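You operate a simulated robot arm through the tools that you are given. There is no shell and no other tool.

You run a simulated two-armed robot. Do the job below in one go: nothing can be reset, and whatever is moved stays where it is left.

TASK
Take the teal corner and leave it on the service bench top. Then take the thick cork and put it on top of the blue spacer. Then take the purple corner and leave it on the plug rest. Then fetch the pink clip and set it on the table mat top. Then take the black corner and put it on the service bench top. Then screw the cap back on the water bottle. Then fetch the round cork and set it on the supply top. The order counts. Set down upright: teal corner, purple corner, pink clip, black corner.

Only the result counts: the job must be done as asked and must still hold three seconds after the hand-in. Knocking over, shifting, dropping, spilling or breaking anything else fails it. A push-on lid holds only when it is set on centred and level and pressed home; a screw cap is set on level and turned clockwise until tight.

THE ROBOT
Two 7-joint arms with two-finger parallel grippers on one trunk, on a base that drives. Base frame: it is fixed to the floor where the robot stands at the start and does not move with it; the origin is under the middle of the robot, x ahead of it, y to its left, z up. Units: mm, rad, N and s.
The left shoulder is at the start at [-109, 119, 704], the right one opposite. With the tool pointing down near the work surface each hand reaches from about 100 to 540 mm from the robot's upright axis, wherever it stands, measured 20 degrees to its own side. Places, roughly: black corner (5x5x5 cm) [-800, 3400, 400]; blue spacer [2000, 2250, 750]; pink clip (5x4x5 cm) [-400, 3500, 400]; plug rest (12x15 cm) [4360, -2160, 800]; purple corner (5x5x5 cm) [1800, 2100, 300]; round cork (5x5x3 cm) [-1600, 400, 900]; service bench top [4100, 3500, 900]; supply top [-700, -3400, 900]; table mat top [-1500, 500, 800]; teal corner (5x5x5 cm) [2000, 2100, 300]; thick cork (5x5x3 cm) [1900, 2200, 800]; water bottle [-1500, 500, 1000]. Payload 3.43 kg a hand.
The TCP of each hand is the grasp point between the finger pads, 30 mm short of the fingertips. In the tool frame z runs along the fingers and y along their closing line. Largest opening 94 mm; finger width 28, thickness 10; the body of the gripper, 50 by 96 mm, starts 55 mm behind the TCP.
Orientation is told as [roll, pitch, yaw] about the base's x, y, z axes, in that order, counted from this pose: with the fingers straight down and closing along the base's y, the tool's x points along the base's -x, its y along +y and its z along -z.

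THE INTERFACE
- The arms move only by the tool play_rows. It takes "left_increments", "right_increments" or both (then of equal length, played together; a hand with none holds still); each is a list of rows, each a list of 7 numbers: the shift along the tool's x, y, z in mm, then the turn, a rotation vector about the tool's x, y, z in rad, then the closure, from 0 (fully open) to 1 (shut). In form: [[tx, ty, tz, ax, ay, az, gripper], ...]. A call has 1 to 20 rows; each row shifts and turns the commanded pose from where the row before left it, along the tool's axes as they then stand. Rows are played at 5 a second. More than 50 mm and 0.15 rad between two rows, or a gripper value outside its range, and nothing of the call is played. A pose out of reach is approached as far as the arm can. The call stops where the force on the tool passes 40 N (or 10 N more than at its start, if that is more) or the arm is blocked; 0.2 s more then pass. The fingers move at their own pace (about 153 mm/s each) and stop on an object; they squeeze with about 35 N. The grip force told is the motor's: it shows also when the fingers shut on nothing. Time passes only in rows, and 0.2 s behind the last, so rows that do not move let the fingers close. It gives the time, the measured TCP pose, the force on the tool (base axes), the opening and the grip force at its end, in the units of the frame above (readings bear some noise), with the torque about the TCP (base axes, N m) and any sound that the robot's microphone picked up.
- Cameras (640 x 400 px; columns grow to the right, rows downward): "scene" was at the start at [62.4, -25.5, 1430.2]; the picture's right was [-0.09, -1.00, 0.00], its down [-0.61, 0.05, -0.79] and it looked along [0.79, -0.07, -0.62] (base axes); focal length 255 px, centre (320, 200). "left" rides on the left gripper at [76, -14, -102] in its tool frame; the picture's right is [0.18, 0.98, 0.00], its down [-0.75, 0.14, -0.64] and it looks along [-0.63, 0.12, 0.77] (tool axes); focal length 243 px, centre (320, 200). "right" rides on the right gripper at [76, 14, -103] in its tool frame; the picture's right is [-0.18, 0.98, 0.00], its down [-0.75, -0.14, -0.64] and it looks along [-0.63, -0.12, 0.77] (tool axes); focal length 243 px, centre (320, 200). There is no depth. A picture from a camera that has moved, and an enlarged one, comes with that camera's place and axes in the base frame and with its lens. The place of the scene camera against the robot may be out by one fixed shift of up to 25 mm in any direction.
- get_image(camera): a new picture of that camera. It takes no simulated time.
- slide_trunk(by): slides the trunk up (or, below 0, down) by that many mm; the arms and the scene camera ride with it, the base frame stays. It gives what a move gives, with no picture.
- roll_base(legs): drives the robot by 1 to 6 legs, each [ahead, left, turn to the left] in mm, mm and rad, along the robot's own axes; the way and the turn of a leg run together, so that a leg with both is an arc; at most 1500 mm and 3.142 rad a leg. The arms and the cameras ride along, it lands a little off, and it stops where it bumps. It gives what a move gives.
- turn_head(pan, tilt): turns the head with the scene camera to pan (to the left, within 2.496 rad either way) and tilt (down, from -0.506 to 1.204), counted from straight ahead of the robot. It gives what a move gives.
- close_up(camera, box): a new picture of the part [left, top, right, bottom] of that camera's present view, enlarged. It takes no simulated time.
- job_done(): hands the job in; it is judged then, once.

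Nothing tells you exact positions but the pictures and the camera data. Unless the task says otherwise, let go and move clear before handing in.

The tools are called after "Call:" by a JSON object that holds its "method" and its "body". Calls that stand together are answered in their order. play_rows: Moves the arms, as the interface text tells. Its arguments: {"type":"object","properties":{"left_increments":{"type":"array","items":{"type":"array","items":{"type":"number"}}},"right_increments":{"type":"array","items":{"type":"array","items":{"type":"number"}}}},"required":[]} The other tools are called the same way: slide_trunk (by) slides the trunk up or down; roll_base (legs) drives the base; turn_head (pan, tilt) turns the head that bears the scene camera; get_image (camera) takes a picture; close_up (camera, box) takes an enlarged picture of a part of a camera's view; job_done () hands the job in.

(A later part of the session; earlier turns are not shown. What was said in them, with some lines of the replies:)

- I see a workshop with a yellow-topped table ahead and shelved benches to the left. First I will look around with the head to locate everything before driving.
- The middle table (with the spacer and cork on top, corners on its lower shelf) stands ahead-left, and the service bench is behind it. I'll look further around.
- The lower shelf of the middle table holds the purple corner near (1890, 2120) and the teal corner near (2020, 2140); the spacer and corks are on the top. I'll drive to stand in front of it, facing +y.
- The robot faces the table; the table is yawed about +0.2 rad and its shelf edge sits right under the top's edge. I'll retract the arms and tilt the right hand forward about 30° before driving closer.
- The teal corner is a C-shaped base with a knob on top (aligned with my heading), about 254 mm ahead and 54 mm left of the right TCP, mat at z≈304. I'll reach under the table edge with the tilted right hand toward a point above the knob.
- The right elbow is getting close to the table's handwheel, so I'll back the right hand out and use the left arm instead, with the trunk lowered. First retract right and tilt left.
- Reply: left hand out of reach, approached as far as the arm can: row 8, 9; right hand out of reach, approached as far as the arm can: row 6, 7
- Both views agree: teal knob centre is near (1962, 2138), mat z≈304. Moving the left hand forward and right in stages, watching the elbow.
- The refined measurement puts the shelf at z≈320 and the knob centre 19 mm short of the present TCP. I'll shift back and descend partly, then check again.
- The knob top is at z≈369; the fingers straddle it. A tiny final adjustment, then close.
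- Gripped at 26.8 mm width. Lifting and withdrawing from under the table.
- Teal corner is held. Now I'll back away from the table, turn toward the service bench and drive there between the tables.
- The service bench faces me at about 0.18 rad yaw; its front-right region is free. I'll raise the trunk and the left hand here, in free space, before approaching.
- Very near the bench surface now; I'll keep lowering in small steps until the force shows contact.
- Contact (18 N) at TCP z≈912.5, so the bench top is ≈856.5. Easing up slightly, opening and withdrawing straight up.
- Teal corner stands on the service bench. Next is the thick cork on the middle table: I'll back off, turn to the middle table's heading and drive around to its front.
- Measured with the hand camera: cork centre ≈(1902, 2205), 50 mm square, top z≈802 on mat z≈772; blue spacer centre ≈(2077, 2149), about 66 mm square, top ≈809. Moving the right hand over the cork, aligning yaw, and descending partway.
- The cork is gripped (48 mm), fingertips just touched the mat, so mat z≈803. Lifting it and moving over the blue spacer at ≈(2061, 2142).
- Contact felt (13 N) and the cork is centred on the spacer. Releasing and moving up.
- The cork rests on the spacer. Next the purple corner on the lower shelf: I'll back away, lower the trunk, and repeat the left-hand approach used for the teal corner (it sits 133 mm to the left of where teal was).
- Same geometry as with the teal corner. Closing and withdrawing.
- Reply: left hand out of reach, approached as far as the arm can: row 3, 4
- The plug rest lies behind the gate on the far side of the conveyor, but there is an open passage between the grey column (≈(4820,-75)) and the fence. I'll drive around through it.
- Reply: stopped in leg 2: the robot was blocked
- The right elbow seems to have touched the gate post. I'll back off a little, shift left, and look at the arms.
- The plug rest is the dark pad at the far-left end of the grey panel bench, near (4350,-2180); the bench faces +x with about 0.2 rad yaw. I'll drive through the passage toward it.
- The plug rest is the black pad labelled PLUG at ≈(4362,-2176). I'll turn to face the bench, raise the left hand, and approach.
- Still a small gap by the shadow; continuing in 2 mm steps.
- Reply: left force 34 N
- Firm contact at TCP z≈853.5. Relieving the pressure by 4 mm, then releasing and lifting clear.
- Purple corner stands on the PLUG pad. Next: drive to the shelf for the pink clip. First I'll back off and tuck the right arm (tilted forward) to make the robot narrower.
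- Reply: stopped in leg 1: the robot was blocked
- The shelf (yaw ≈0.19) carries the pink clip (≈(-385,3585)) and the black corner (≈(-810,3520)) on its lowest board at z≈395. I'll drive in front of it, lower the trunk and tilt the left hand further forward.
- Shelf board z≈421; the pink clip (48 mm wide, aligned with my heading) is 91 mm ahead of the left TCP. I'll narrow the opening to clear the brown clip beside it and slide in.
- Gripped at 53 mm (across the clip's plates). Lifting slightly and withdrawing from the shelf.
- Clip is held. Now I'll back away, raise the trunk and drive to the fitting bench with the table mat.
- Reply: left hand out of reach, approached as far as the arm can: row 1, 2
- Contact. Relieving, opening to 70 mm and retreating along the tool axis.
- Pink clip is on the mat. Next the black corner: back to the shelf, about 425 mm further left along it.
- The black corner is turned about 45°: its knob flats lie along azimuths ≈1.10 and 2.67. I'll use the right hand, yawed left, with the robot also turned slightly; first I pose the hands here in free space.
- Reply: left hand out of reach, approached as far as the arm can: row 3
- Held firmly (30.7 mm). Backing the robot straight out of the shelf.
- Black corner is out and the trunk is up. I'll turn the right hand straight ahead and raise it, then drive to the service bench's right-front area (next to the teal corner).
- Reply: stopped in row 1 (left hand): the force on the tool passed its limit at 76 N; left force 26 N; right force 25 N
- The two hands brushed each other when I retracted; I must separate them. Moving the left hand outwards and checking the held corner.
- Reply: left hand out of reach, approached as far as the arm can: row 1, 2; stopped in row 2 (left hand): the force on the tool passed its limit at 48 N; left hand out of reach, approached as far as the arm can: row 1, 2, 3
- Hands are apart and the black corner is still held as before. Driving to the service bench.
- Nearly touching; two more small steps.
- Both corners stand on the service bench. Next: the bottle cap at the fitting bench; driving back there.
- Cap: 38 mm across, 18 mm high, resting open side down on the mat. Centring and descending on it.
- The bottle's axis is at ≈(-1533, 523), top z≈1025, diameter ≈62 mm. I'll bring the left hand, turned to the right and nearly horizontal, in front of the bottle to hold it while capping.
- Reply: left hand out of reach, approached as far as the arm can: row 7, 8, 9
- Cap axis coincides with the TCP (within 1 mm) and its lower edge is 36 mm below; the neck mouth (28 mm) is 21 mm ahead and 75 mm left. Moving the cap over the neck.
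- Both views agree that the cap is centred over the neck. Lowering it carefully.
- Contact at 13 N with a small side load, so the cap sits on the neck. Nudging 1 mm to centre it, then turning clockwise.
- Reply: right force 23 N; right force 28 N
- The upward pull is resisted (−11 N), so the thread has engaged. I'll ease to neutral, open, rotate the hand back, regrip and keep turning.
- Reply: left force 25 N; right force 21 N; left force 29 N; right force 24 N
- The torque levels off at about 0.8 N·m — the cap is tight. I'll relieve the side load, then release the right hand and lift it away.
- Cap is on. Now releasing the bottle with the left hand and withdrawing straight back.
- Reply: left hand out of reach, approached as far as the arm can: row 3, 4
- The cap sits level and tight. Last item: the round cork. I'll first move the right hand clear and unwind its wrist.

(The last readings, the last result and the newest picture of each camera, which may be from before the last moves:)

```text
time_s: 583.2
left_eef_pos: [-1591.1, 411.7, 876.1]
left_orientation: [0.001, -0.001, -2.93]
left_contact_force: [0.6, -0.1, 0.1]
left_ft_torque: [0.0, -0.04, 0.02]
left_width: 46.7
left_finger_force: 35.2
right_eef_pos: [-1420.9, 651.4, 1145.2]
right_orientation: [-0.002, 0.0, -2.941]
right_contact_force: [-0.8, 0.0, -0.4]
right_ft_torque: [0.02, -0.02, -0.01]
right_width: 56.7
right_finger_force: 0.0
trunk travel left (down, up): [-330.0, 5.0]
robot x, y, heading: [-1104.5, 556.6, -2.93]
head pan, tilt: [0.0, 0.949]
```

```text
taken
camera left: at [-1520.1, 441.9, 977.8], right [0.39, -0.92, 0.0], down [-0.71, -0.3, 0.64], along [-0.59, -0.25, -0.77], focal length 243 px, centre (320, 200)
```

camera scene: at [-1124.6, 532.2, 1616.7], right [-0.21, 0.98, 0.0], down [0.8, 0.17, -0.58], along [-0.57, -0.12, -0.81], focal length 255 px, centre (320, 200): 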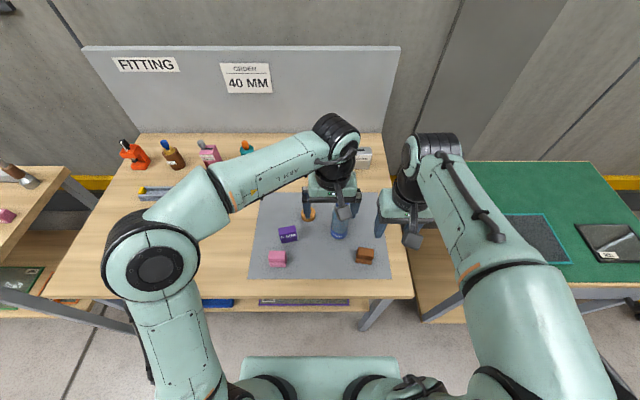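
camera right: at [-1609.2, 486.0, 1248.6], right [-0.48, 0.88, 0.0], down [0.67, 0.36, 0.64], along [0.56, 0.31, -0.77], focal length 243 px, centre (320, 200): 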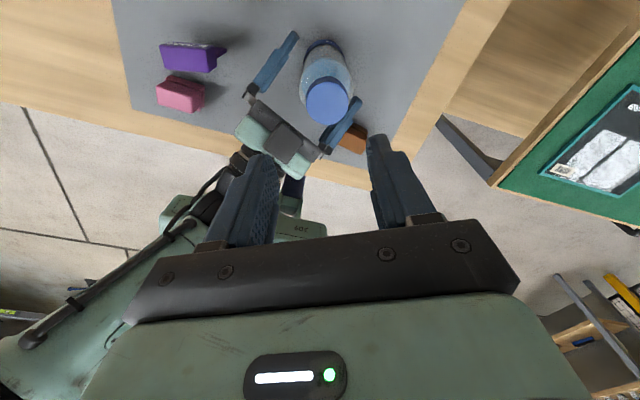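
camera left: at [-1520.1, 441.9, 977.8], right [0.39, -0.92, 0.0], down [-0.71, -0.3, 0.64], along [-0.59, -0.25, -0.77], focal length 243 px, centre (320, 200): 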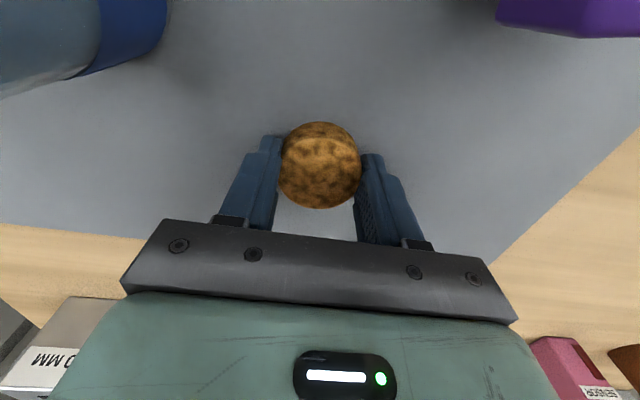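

Call:
{"method": "play_rows", "body": {"left_increments": [[0, 0, -20, 0, 0, 0, 1], [0, 0, -45, 0, 0, 0, 1], [0, 0, -45, 0, 0, 0, 1], [0, 0, -45, 0, 0, 0, 1], [0, 0, -45, 0, 0, 0, 1], [0, 0, -40, 0, 0, 0, 1], [0, 0, 0, 0, 0, 0, 1]]}}

Call:
{"method": "roll_base", "body": {"legs": [[-450, 0, 0]]}}

Call:
{"method": "get_image", "body": {"camera": "scene"}}

Call:
{"method": "get_image", "body": {"camera": "left"}}

```text
time_s: 584.8
left_eef_pos: [-1589.3, 413.8, 1114.1]
left_orientation: [0.001, -0.002, -2.928]
left_contact_force: [0.0, 0.7, -0.6]
left_ft_torque: [0.01, 0.02, 0.03]
left_width: 46.9
left_finger_force: 34.8
right_eef_pos: [-1420.5, 651.1, 1145.9]
right_orientation: [-0.001, 0.0, -2.944]
right_contact_force: [0.2, -0.4, -0.8]
right_ft_torque: [0.03, 0.01, 0.03]
right_width: 56.3
right_finger_force: 0.2
trunk travel left (down, up): [-330.0, 5.0]
robot x, y, heading: [-1101.9, 554.8, -2.933]
head pan, tilt: [0.0, 0.949]
```

```text
time_s: 587.5
left_eef_pos: [-1153.8, 506.0, 1114.0]
left_orientation: [0.002, -0.003, -2.923]
left_contact_force: [0.7, -0.1, -1.0]
left_ft_torque: [-0.03, -0.01, 0.01]
left_width: 46.8
left_finger_force: 34.6
right_eef_pos: [-983.9, 741.9, 1146.0]
right_orientation: [-0.003, 0.0, -2.939]
right_contact_force: [-0.8, -0.2, 0.6]
right_ft_torque: [-0.01, -0.02, 0.03]
right_width: 56.6
right_finger_force: 0.0
trunk travel left (down, up): [-330.0, 5.0]
robot x, y, heading: [-667.0, 647.5, -2.932]
head pan, tilt: [0.0, 0.949]
```

```text
taken
camera scene: at [-687.3, 624.9, 1616.8], right [-0.21, 0.98, 0.0], down [0.8, 0.17, -0.58], along [-0.57, -0.12, -0.81], focal length 255 px, centre (320, 200)
```

scene: 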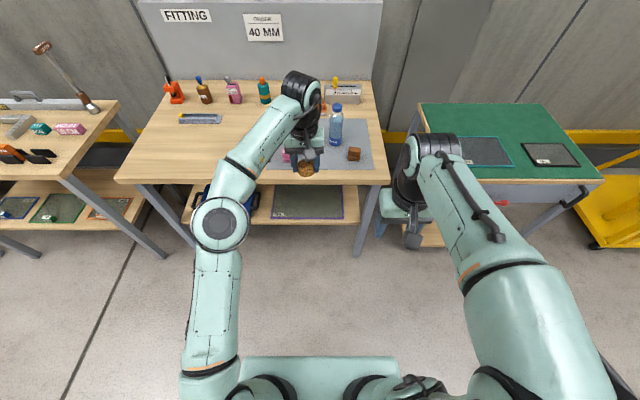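

```text
taken
camera left: at [-1082.3, 535.4, 1216.4], right [0.39, -0.92, 0.0], down [-0.7, -0.3, 0.64], along [-0.59, -0.25, -0.77], focal length 243 px, centre (320, 200)
```

left: 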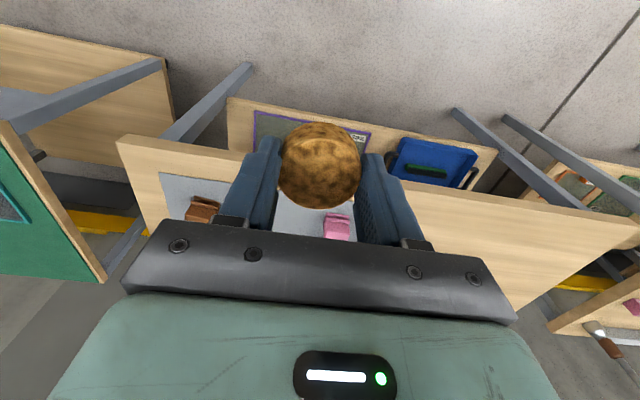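

The cork is held. The supply bench lies about 3.95 m to my left along the same wall line (all wall benches share this yaw), so I'll back off a little and travel sideways.

Call:
{"method": "roll_base", "body": {"legs": [[-200, 0, 0], [0, 1500, 0], [0, 1300, 0]]}}

Call:
{"method": "turn_head", "body": {"pan": 0.7, "tilt": 0.5}}

Call:
{"method": "get_image", "body": {"camera": "scene"}}

```text
time_s: 613.0
left_eef_pos: [-372.2, -2177.6, 1114.8]
left_orientation: [0.002, 0.0, -2.924]
left_contact_force: [0.0, 0.6, 0.2]
left_ft_torque: [0.0, 0.0, -0.05]
left_width: 46.8
left_finger_force: 34.9
right_eef_pos: [-202.4, -1941.0, 1146.0]
right_orientation: [-0.002, 0.0, -2.937]
right_contact_force: [0.5, -0.4, -0.1]
right_ft_torque: [0.0, 0.02, -0.01]
right_width: 56.5
right_finger_force: 0.1
trunk travel left (down, up): [-330.0, 5.0]
robot x, y, heading: [114.4, -2032.3, -2.931]
head pan, tilt: [0.0, 0.949]
```

```text
time_s: 614.1
left_eef_pos: [-371.2, -2178.2, 1113.4]
left_orientation: [0.001, -0.002, -2.924]
left_contact_force: [0.3, 0.4, 0.2]
left_ft_torque: [0.0, -0.01, 0.0]
left_width: 46.5
left_finger_force: 35.4
right_eef_pos: [-203.9, -1941.7, 1145.3]
right_orientation: [-0.002, 0.0, -2.938]
right_contact_force: [0.3, 0.2, 0.7]
right_ft_torque: [-0.01, -0.01, -0.01]
right_width: 56.4
right_finger_force: 0.0
trunk travel left (down, up): [-330.0, 5.0]
robot x, y, heading: [113.8, -2034.8, -2.926]
head pan, tilt: [0.7, 0.499]
```

```text
taken
camera scene: at [109.3, -2114.0, 1654.1], right [-0.79, 0.61, 0.0], down [0.29, 0.38, -0.88], along [-0.54, -0.69, -0.48], focal length 255 px, centre (320, 200)
```

scene: 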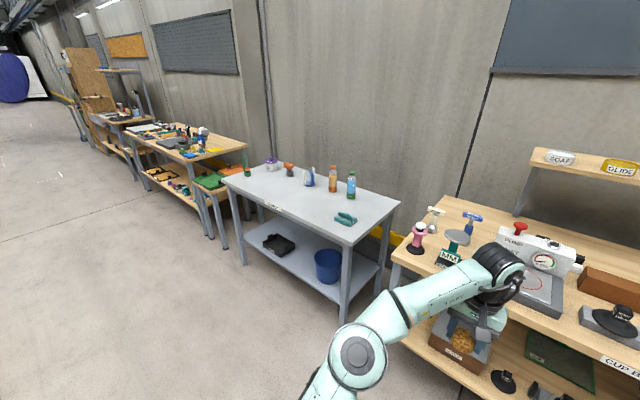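

Call:
{"method": "close_up", "body": {"camera": "scene", "box": [210, 150, 410, 280]}}

```text
3.08 times, centred on (310, 215) of scene
camera zoom: at [109.3, -2114.0, 1654.1], right [-0.79, 0.61, 0.0], down [0.29, 0.38, -0.88], along [-0.54, -0.69, -0.48], focal length 785 px, centre (351, 154)
```

zoom: 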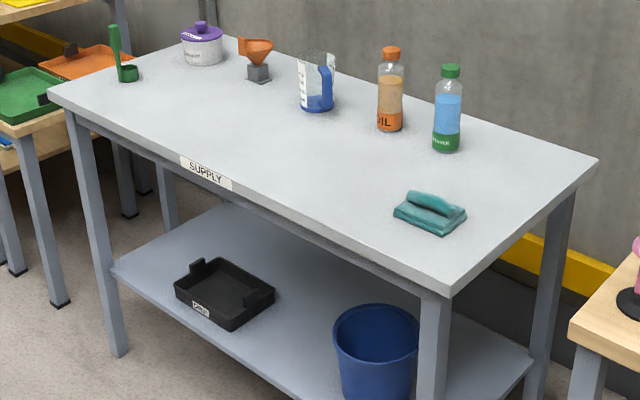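

Call:
{"method": "roll_base", "body": {"legs": [[0, 1010, 0], [350, 0, 0]]}}

Call:
{"method": "turn_head", "body": {"pan": 0.0, "tilt": 0.75}}

Call:
{"method": "get_image", "body": {"camera": "scene"}}

Call:
{"method": "get_image", "body": {"camera": "left"}}

```text
time_s: 625.3
left_eef_pos: [-493.1, -3268.6, 1113.3]
left_orientation: [0.001, -0.003, -2.902]
left_contact_force: [0.4, -0.3, -1.0]
left_ft_torque: [-0.01, 0.03, 0.01]
left_width: 46.4
left_finger_force: 35.1
right_eef_pos: [-328.3, -3028.6, 1145.0]
right_orientation: [-0.001, -0.001, -2.917]
right_contact_force: [0.3, 0.5, -0.5]
right_ft_torque: [-0.01, 0.01, 0.0]
right_width: 56.4
right_finger_force: 0.1
trunk travel left (down, up): [-330.0, 5.0]
robot x, y, heading: [-11.8, -3115.7, -2.914]
head pan, tilt: [0.7, 0.499]
```

```text
time_s: 626.4
left_eef_pos: [-493.2, -3268.6, 1113.3]
left_orientation: [0.001, -0.002, -2.903]
left_contact_force: [-0.4, 0.4, 0.4]
left_ft_torque: [0.04, -0.01, 0.01]
left_width: 46.3
left_finger_force: 35.1
right_eef_pos: [-327.9, -3028.8, 1144.7]
right_orientation: [-0.002, 0.001, -2.917]
right_contact_force: [0.1, 0.7, 0.0]
right_ft_torque: [-0.01, 0.04, -0.01]
right_width: 56.4
right_finger_force: 0.0
trunk travel left (down, up): [-330.0, 5.0]
robot x, y, heading: [-8.2, -3115.0, -2.911]
head pan, tilt: [0.0, 0.75]
```

```text
taken
camera scene: at [-39.6, -3141.8, 1632.2], right [-0.23, 0.97, 0.0], down [0.66, 0.16, -0.73], along [-0.71, -0.17, -0.68], focal length 255 px, centre (320, 200)
```

scene: 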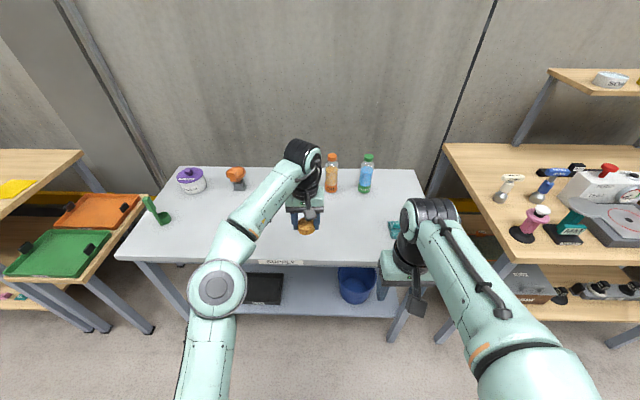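

```text
taken
camera left: at [-422.3, -3237.0, 1216.2], right [0.41, -0.91, 0.0], down [-0.7, -0.31, 0.64], along [-0.59, -0.27, -0.77], focal length 243 px, centre (320, 200)
```

left: 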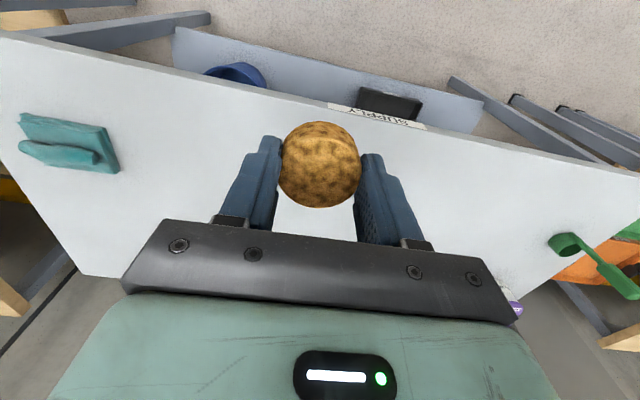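

Call:
{"method": "roll_base", "body": {"legs": [[190, 0, 0]]}}

Call:
{"method": "play_rows", "body": {"left_increments": [[0, 0, 40, 0, 0, 0, 1], [0, 0, 40, 0, 0, 0, 1], [0, 0, 40, 0, 0, 0, 1], [0, 0, 0, 0, 0, 0, 1]]}}

Call:
{"method": "get_image", "body": {"camera": "left"}}

Call:
{"method": "get_image", "body": {"camera": "scene"}}

```text
time_s: 628.0
left_eef_pos: [-675.1, -3313.2, 1114.3]
left_orientation: [0.002, -0.001, -2.902]
left_contact_force: [0.1, 0.0, 0.0]
left_ft_torque: [0.02, -0.01, 0.0]
left_width: 46.5
left_finger_force: 34.9
right_eef_pos: [-511.6, -3072.4, 1145.6]
right_orientation: [-0.001, 0.001, -2.913]
right_contact_force: [-0.2, 1.2, 0.2]
right_ft_torque: [0.02, -0.01, -0.04]
right_width: 56.5
right_finger_force: 0.1
trunk travel left (down, up): [-330.0, 5.0]
robot x, y, heading: [-189.1, -3162.6, -2.904]
head pan, tilt: [0.0, 0.75]
```

```text
time_s: 629.0
left_eef_pos: [-676.0, -3313.8, 994.3]
left_orientation: [0.001, -0.001, -2.9]
left_contact_force: [-0.3, 0.0, -0.9]
left_ft_torque: [-0.01, 0.0, -0.02]
left_width: 46.6
left_finger_force: 34.9
right_eef_pos: [-511.4, -3072.7, 1146.5]
right_orientation: [-0.002, 0.0, -2.915]
right_contact_force: [-0.4, 0.3, -0.7]
right_ft_torque: [0.01, -0.02, 0.0]
right_width: 56.5
right_finger_force: 0.0
trunk travel left (down, up): [-330.0, 5.0]
robot x, y, heading: [-189.2, -3154.8, -2.908]
head pan, tilt: [0.0, 0.75]
```

```text
taken
camera left: at [-605.7, -3281.4, 1095.9], right [0.41, -0.91, 0.0], down [-0.7, -0.32, 0.64], along [-0.59, -0.27, -0.76], focal length 243 px, centre (320, 200)
```

left: 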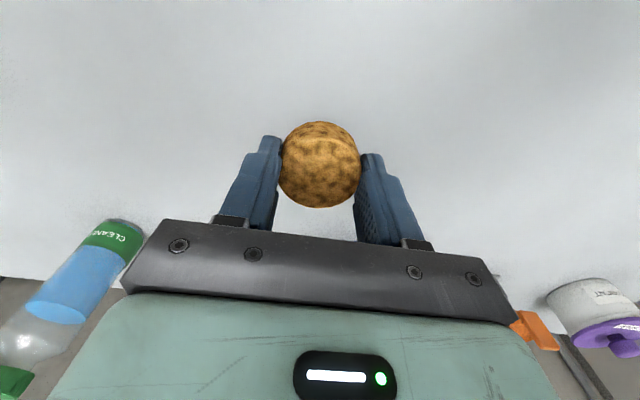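

```text
taken
camera scene: at [-221.7, -3185.0, 1632.2], right [-0.23, 0.97, 0.0], down [0.66, 0.16, -0.73], along [-0.71, -0.17, -0.68], focal length 255 px, centre (320, 200)
```

scene: 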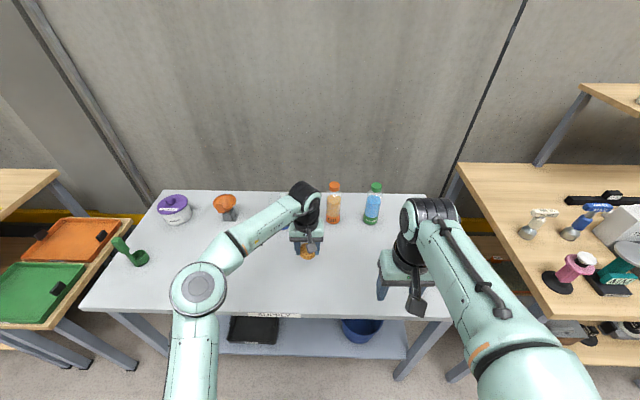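

Call:
{"method": "play_rows", "body": {"left_increments": [[0, 0, 20, 0, 0, 0, 1], [0, 0, 20, 0, 0, 0, 1], [0, 0, 15, 0, 0, 0, 1], [0, 0, 0, 0, 0, 0, 1]]}}

Call:
{"method": "get_image", "body": {"camera": "left"}}

```text
time_s: 630.0
left_eef_pos: [-675.3, -3313.0, 940.1]
left_orientation: [0.003, -0.002, -2.902]
left_contact_force: [-1.0, -0.2, 1.1]
left_ft_torque: [0.02, 0.0, 0.0]
left_width: 46.2
left_finger_force: 35.3
right_eef_pos: [-511.7, -3072.2, 1145.5]
right_orientation: [-0.002, -0.001, -2.914]
right_contact_force: [0.6, -0.7, 0.7]
right_ft_torque: [0.02, -0.03, 0.0]
right_width: 56.2
right_finger_force: 0.0
trunk travel left (down, up): [-330.0, 5.0]
robot x, y, heading: [-187.4, -3156.1, -2.902]
head pan, tilt: [0.0, 0.75]
```

```text
taken
camera left: at [-605.3, -3282.5, 1040.9], right [0.41, -0.91, 0.0], down [-0.7, -0.31, 0.64], along [-0.59, -0.27, -0.77], focal length 243 px, centre (320, 200)
```

left: 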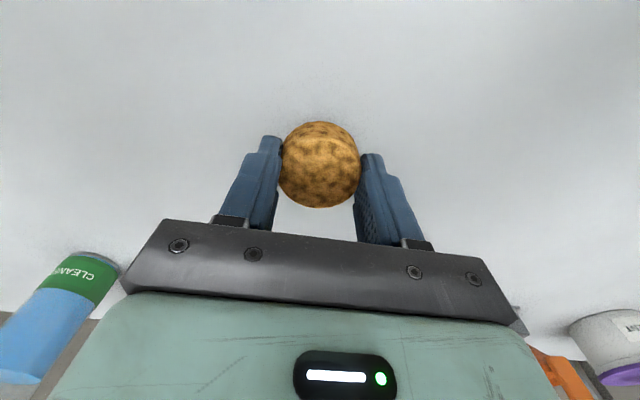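

Call:
{"method": "play_rows", "body": {"left_increments": [[0, 0, 10, 0, 0, 0, 1], [0, 0, 10, 0, 0, 0, 1], [0, 0, 5, 0, 0, 0, 1]]}}

Call:
{"method": "close_up", "body": {"camera": "left", "box": [230, 80, 420, 220]}}

```text
time_s: 630.8
left_eef_pos: [-676.3, -3314.0, 914.2]
left_orientation: [0.003, -0.001, -2.901]
left_contact_force: [0.3, -0.3, -0.1]
left_ft_torque: [0.0, 0.0, 0.03]
left_width: 46.2
left_finger_force: 35.2
right_eef_pos: [-511.5, -3073.0, 1145.9]
right_orientation: [-0.002, 0.0, -2.915]
right_contact_force: [0.6, -0.6, -0.3]
right_ft_torque: [0.03, 0.01, -0.01]
right_width: 56.4
right_finger_force: 0.0
trunk travel left (down, up): [-330.0, 5.0]
robot x, y, heading: [-189.3, -3159.6, -2.905]
head pan, tilt: [0.0, 0.75]
```

```text
2.86 times, centred on (325, 150) of left
camera zoom: at [-605.4, -3282.4, 1015.6], right [0.41, -0.91, 0.0], down [-0.7, -0.32, 0.64], along [-0.59, -0.27, -0.77], focal length 693 px, centre (306, 343)
```

zoom: 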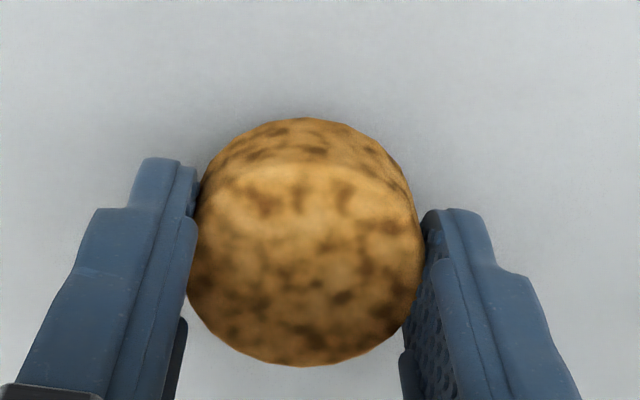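

Call:
{"method": "play_rows", "body": {"left_increments": [[0, 0, 3, 0, 0, 0, 1], [0, 0, 2, 0, 0, 0, 1]]}}

Call:
{"method": "play_rows", "body": {"left_increments": [[0, 0, 2, 0, 0, 0, 1], [0, 0, 2, 0, 0, 0, 1]]}}

Call:
{"method": "play_rows", "body": {"left_increments": [[0, 0, 2, 0, 0, 0, 1]]}}

Call:
{"method": "play_rows", "body": {"left_increments": [[0, 0, 2, 0, 0, 0, 1]]}}

Call:
{"method": "close_up", "body": {"camera": "left", "box": [230, 80, 420, 220]}}

```text
time_s: 631.4
left_eef_pos: [-676.1, -3313.9, 908.2]
left_orientation: [0.005, 0.0, -2.9]
left_contact_force: [0.0, 0.6, -0.4]
left_ft_torque: [-0.03, 0.01, 0.01]
left_width: 46.5
left_finger_force: 34.8
right_eef_pos: [-511.2, -3072.5, 1145.1]
right_orientation: [-0.002, 0.0, -2.916]
right_contact_force: [-0.5, -0.4, -0.9]
right_ft_torque: [0.0, 0.0, -0.01]
right_width: 55.9
right_finger_force: 0.1
trunk travel left (down, up): [-330.0, 5.0]
robot x, y, heading: [-189.8, -3159.2, -2.906]
head pan, tilt: [0.0, 0.75]
```

```text
time_s: 632.0
left_eef_pos: [-676.1, -3313.5, 904.8]
left_orientation: [0.003, -0.001, -2.901]
left_contact_force: [-0.9, 0.3, -0.2]
left_ft_torque: [0.03, -0.01, -0.02]
left_width: 46.4
left_finger_force: 35.2
right_eef_pos: [-510.4, -3073.3, 1145.5]
right_orientation: [-0.003, -0.001, -2.915]
right_contact_force: [0.1, -0.3, -0.2]
right_ft_torque: [0.03, -0.01, 0.04]
right_width: 56.5
right_finger_force: 0.0
trunk travel left (down, up): [-330.0, 5.0]
robot x, y, heading: [-190.9, -3158.6, -2.91]
head pan, tilt: [0.0, 0.75]
```

```text
time_s: 632.4
left_eef_pos: [-675.8, -3313.9, 901.1]
left_orientation: [0.002, 0.0, -2.903]
left_contact_force: [-1.5, 0.3, -0.2]
left_ft_torque: [-0.02, -0.01, -0.03]
left_width: 46.4
left_finger_force: 34.4
right_eef_pos: [-511.5, -3072.9, 1145.1]
right_orientation: [-0.002, -0.002, -2.915]
right_contact_force: [0.0, -0.2, -0.5]
right_ft_torque: [0.04, -0.03, -0.02]
right_width: 56.4
right_finger_force: 0.0
trunk travel left (down, up): [-330.0, 5.0]
robot x, y, heading: [-194.3, -3158.9, -2.903]
head pan, tilt: [0.0, 0.75]
```

```text
time_s: 632.8
left_eef_pos: [-675.0, -3313.3, 901.7]
left_orientation: [0.002, -0.003, -2.901]
left_contact_force: [-0.4, 0.1, 0.4]
left_ft_torque: [0.01, 0.01, -0.01]
left_width: 46.5
left_finger_force: 35.3
right_eef_pos: [-510.7, -3072.7, 1145.3]
right_orientation: [-0.002, 0.002, -2.915]
right_contact_force: [-0.3, 0.0, -1.1]
right_ft_torque: [-0.01, -0.02, 0.0]
right_width: 56.3
right_finger_force: 0.0
trunk travel left (down, up): [-330.0, 5.0]
robot x, y, heading: [-188.9, -3157.1, -2.906]
head pan, tilt: [0.0, 0.75]
```

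```text
2.86 times, centred on (325, 150) of left
camera zoom: at [-604.9, -3282.1, 1002.9], right [0.41, -0.91, 0.0], down [-0.7, -0.32, 0.64], along [-0.59, -0.27, -0.77], focal length 693 px, centre (306, 343)
```

zoom: 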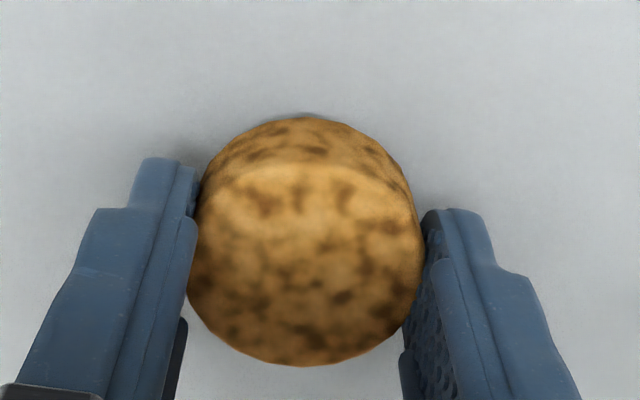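

Very near; a few more fine steps.

Call:
{"method": "play_rows", "body": {"left_increments": [[0, 0, 1.5, 0, 0, 0, 1]]}}

Call:
{"method": "play_rows", "body": {"left_increments": [[0, 0, 1.5, 0, 0, 0, 1]]}}

Call:
{"method": "play_rows", "body": {"left_increments": [[0, 0, 1.5, 0, 0, 0, 1]]}}

```text
time_s: 633.1
left_eef_pos: [-674.4, -3313.7, 899.7]
left_orientation: [0.001, -0.002, -2.901]
left_contact_force: [-0.1, -0.2, 1.0]
left_ft_torque: [-0.02, -0.01, 0.02]
left_width: 46.5
left_finger_force: 35.1
right_eef_pos: [-511.0, -3071.4, 1145.7]
right_orientation: [-0.001, 0.001, -2.915]
right_contact_force: [0.3, 0.1, -0.5]
right_ft_torque: [0.0, 0.02, 0.02]
right_width: 56.4
right_finger_force: 0.0
trunk travel left (down, up): [-330.0, 5.0]
robot x, y, heading: [-191.4, -3155.7, -2.91]
head pan, tilt: [0.0, 0.75]
```

```text
time_s: 633.5
left_eef_pos: [-676.0, -3315.6, 897.9]
left_orientation: [0.001, -0.001, -2.901]
left_contact_force: [0.3, 0.0, 0.3]
left_ft_torque: [-0.02, 0.01, -0.03]
left_width: 46.7
left_finger_force: 34.3
right_eef_pos: [-510.9, -3073.1, 1145.5]
right_orientation: [-0.002, 0.001, -2.914]
right_contact_force: [0.5, -0.2, 0.0]
right_ft_torque: [0.0, 0.01, 0.01]
right_width: 56.5
right_finger_force: 0.1
trunk travel left (down, up): [-330.0, 5.0]
robot x, y, heading: [-190.8, -3161.2, -2.91]
head pan, tilt: [0.0, 0.75]
```

```text
time_s: 634.0
left_eef_pos: [-675.7, -3315.4, 895.7]
left_orientation: [0.003, -0.002, -2.9]
left_contact_force: [-0.2, 0.0, 0.9]
left_ft_torque: [-0.01, 0.01, 0.01]
left_width: 46.4
left_finger_force: 34.7
right_eef_pos: [-509.8, -3071.8, 1145.6]
right_orientation: [-0.003, -0.001, -2.916]
right_contact_force: [-0.2, -0.9, 0.7]
right_ft_torque: [-0.01, 0.02, 0.01]
right_width: 56.2
right_finger_force: 0.1
trunk travel left (down, up): [-330.0, 5.0]
robot x, y, heading: [-192.2, -3156.1, -2.906]
head pan, tilt: [0.0, 0.75]
```

Call:
{"method": "play_rows", "body": {"left_increments": [[0, 0, 1.5, 0, 0, 0, 1]]}}

Call:
{"method": "play_rows", "body": {"left_increments": [[0, 0, 1.5, 0, 0, 0, 1]]}}

Call:
{"method": "play_rows", "body": {"left_increments": [[0, 0, 1.5, 0, 0, 0, 1]]}}

Call:
{"method": "close_up", "body": {"camera": "left", "box": [230, 80, 420, 220]}}

```text
time_s: 634.4
left_eef_pos: [-676.5, -3313.4, 896.3]
left_orientation: [0.004, -0.001, -2.899]
left_contact_force: [-0.2, -0.5, -0.3]
left_ft_torque: [-0.01, -0.01, 0.0]
left_width: 46.3
left_finger_force: 34.8
right_eef_pos: [-512.2, -3073.0, 1145.5]
right_orientation: [-0.002, -0.001, -2.914]
right_contact_force: [1.0, -0.1, -0.9]
right_ft_torque: [0.0, 0.0, -0.01]
right_width: 56.4
right_finger_force: 0.0
trunk travel left (down, up): [-330.0, 5.0]
robot x, y, heading: [-190.4, -3157.0, -2.908]
head pan, tilt: [0.0, 0.75]
```

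```text
time_s: 634.8
left_eef_pos: [-676.3, -3313.0, 894.5]
left_orientation: [0.003, -0.002, -2.9]
left_contact_force: [-0.2, -0.3, 4.7]
left_ft_torque: [-0.02, 0.02, -0.02]
left_width: 46.5
left_finger_force: 35.6
right_eef_pos: [-511.0, -3074.0, 1145.3]
right_orientation: [-0.001, -0.001, -2.915]
right_contact_force: [-0.3, 0.0, 0.1]
right_ft_torque: [0.03, 0.04, 0.01]
right_width: 56.4
right_finger_force: 0.0
trunk travel left (down, up): [-330.0, 5.0]
robot x, y, heading: [-189.3, -3160.2, -2.901]
head pan, tilt: [0.0, 0.75]
```

```text
time_s: 635.1
left_eef_pos: [-675.7, -3313.8, 894.4]
left_orientation: [0.002, -0.007, -2.902]
left_contact_force: [0.4, -2.5, 12.8]
left_ft_torque: [-0.04, -0.02, 0.01]
left_width: 46.3
left_finger_force: 35.1
right_eef_pos: [-509.6, -3071.8, 1146.3]
right_orientation: [-0.001, 0.0, -2.915]
right_contact_force: [0.6, 0.7, -0.4]
right_ft_torque: [0.0, -0.03, 0.04]
right_width: 56.2
right_finger_force: 0.1
trunk travel left (down, up): [-330.0, 5.0]
robot x, y, heading: [-192.0, -3156.5, -2.908]
head pan, tilt: [0.0, 0.75]
```

```text
2.86 times, centred on (325, 150) of left
camera zoom: at [-605.0, -3281.9, 996.4], right [0.41, -0.91, 0.0], down [-0.69, -0.32, 0.65], along [-0.59, -0.27, -0.76], focal length 693 px, centre (306, 343)
```

zoom: 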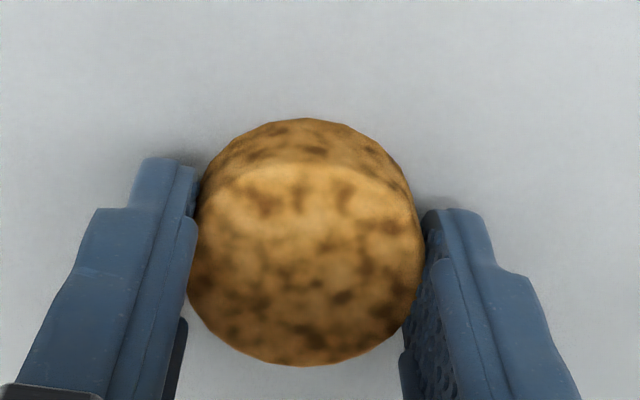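

Contact with the supply top (13 N). Easing off 1.5 mm, releasing and lifting away.

Call:
{"method": "play_rows", "body": {"left_increments": [[0, 0, -1.5, 0, 0, 0, 1], [0, 0, 0, 0, 0, 0, 0.3], [0, 0, 0, 0, 0, 0, 0.2], [0, 0, 0, 0, 0, 0, 0.2], [0, 0, -30, 0, 0, 0, 0.2], [0, 0, -40, 0, 0, 0, 0.2], [0, 0, -40, 0, 0, 0, 0.2], [0, 0, -40, 0, 0, 0, 0.2], [0, 0, 0, 0, 0, 0, 0.2]]}}

Call:
{"method": "get_image", "body": {"camera": "left"}}

Call:
{"method": "get_image", "body": {"camera": "scene"}}

```text
time_s: 637.1
left_eef_pos: [-675.2, -3314.5, 1045.0]
left_orientation: [0.002, -0.002, -2.901]
left_contact_force: [-0.9, -0.4, 0.4]
left_ft_torque: [0.0, 0.0, 0.02]
left_width: 75.0
left_finger_force: 0.0
right_eef_pos: [-510.5, -3072.3, 1147.4]
right_orientation: [-0.001, 0.0, -2.915]
right_contact_force: [0.1, -0.4, 0.0]
right_ft_torque: [0.01, 0.0, 0.01]
right_width: 56.2
right_finger_force: 0.0
trunk travel left (down, up): [-330.0, 5.0]
robot x, y, heading: [-192.6, -3153.3, -2.907]
head pan, tilt: [0.0, 0.75]
```

```text
taken
camera left: at [-604.9, -3282.8, 1146.9], right [0.41, -0.91, 0.0], down [-0.7, -0.32, 0.64], along [-0.59, -0.27, -0.77], focal length 243 px, centre (320, 200)
```

left: 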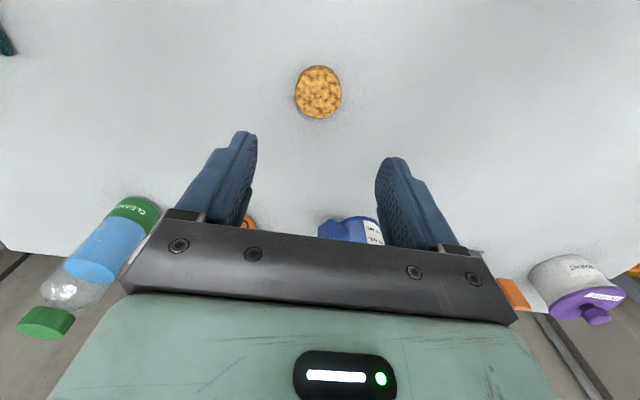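

```text
taken
camera scene: at [-222.2, -3185.4, 1632.2], right [-0.23, 0.97, 0.0], down [0.66, 0.16, -0.73], along [-0.71, -0.17, -0.68], focal length 255 px, centre (320, 200)
```

scene: 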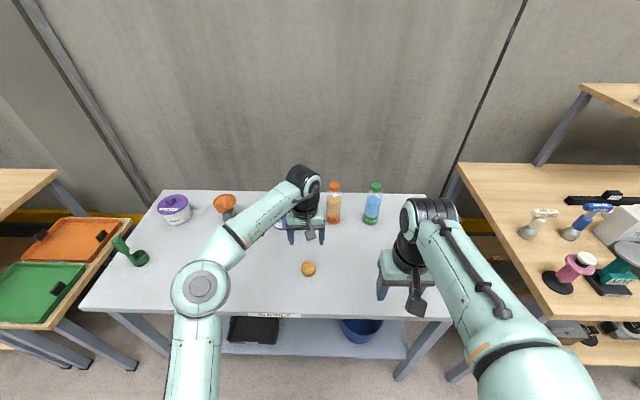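

The round cork rests on the supply top and everything else has been placed in order. I'll back clear and take one last look before handing in.

Call:
{"method": "roll_base", "body": {"legs": [[-350, 0, 0]]}}

Call:
{"method": "get_image", "body": {"camera": "scene"}}

```text
time_s: 639.4
left_eef_pos: [-333.2, -3231.9, 1046.1]
left_orientation: [0.002, -0.002, -2.901]
left_contact_force: [0.4, -0.2, 0.5]
left_ft_torque: [-0.02, 0.01, -0.01]
left_width: 75.3
left_finger_force: 0.1
right_eef_pos: [-168.7, -2990.1, 1145.2]
right_orientation: [-0.001, 0.001, -2.913]
right_contact_force: [0.3, -0.7, -0.2]
right_ft_torque: [0.0, 0.03, 0.01]
right_width: 56.4
right_finger_force: 0.1
trunk travel left (down, up): [-330.0, 5.0]
robot x, y, heading: [148.1, -3072.3, -2.908]
head pan, tilt: [0.0, 0.75]
```

```text
taken
camera scene: at [120.6, -3103.2, 1632.4], right [-0.23, 0.97, 0.0], down [0.66, 0.16, -0.73], along [-0.71, -0.17, -0.68], focal length 255 px, centre (320, 200)
```

scene: 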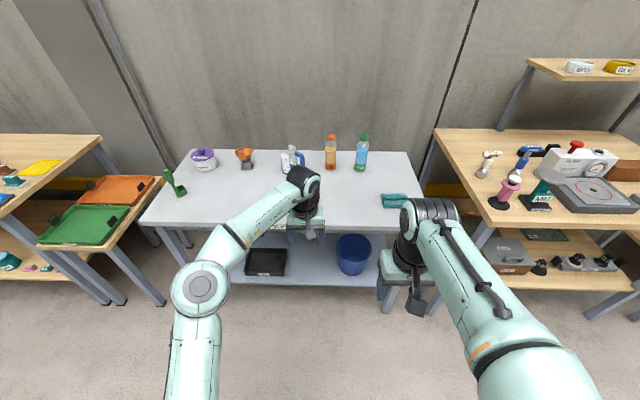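

All seven steps are finished and both hands are clear of everything. Handing in now.

Call:
{"method": "job_done", "body": {}}

```text
The job is handed in.
```

I did all seven steps in order and handed the job in, with nothing left in either hand. I don't know the verdict yet.

| Step | Result |
|---|---|
| Teal corner | Upright on the right-front part of the service bench top |
| Thick cork | On top of the blue spacer, about 7 mm off centre |
| Purple corner | Upright on the PLUG pad |
| Pink clip | Upright on the table mat |
| Black corner | Upright on the service bench top, beside the teal corner |
| Water bottle cap | On level and turned clockwise until the torque levelled off at about 0.8 N·m |
| Round cork | On the supply top |

Some things did not go cleanly:

- **Blue spacer:** it probably slid about 5 mm when I let go of the cork; the cork came to rest about 2 mm over its edge.
- **Water bottle:** it moved roughly 10 mm on the mat while I held it for capping, and still stands upright.
- **Gate post:** the robot's right elbow apparently touched the gate post on the way to the plug rest. I saw nothing shift.
- **Hands:** the two hands knocked together once while carrying the black corner. It stayed in the grip and was set down properly.
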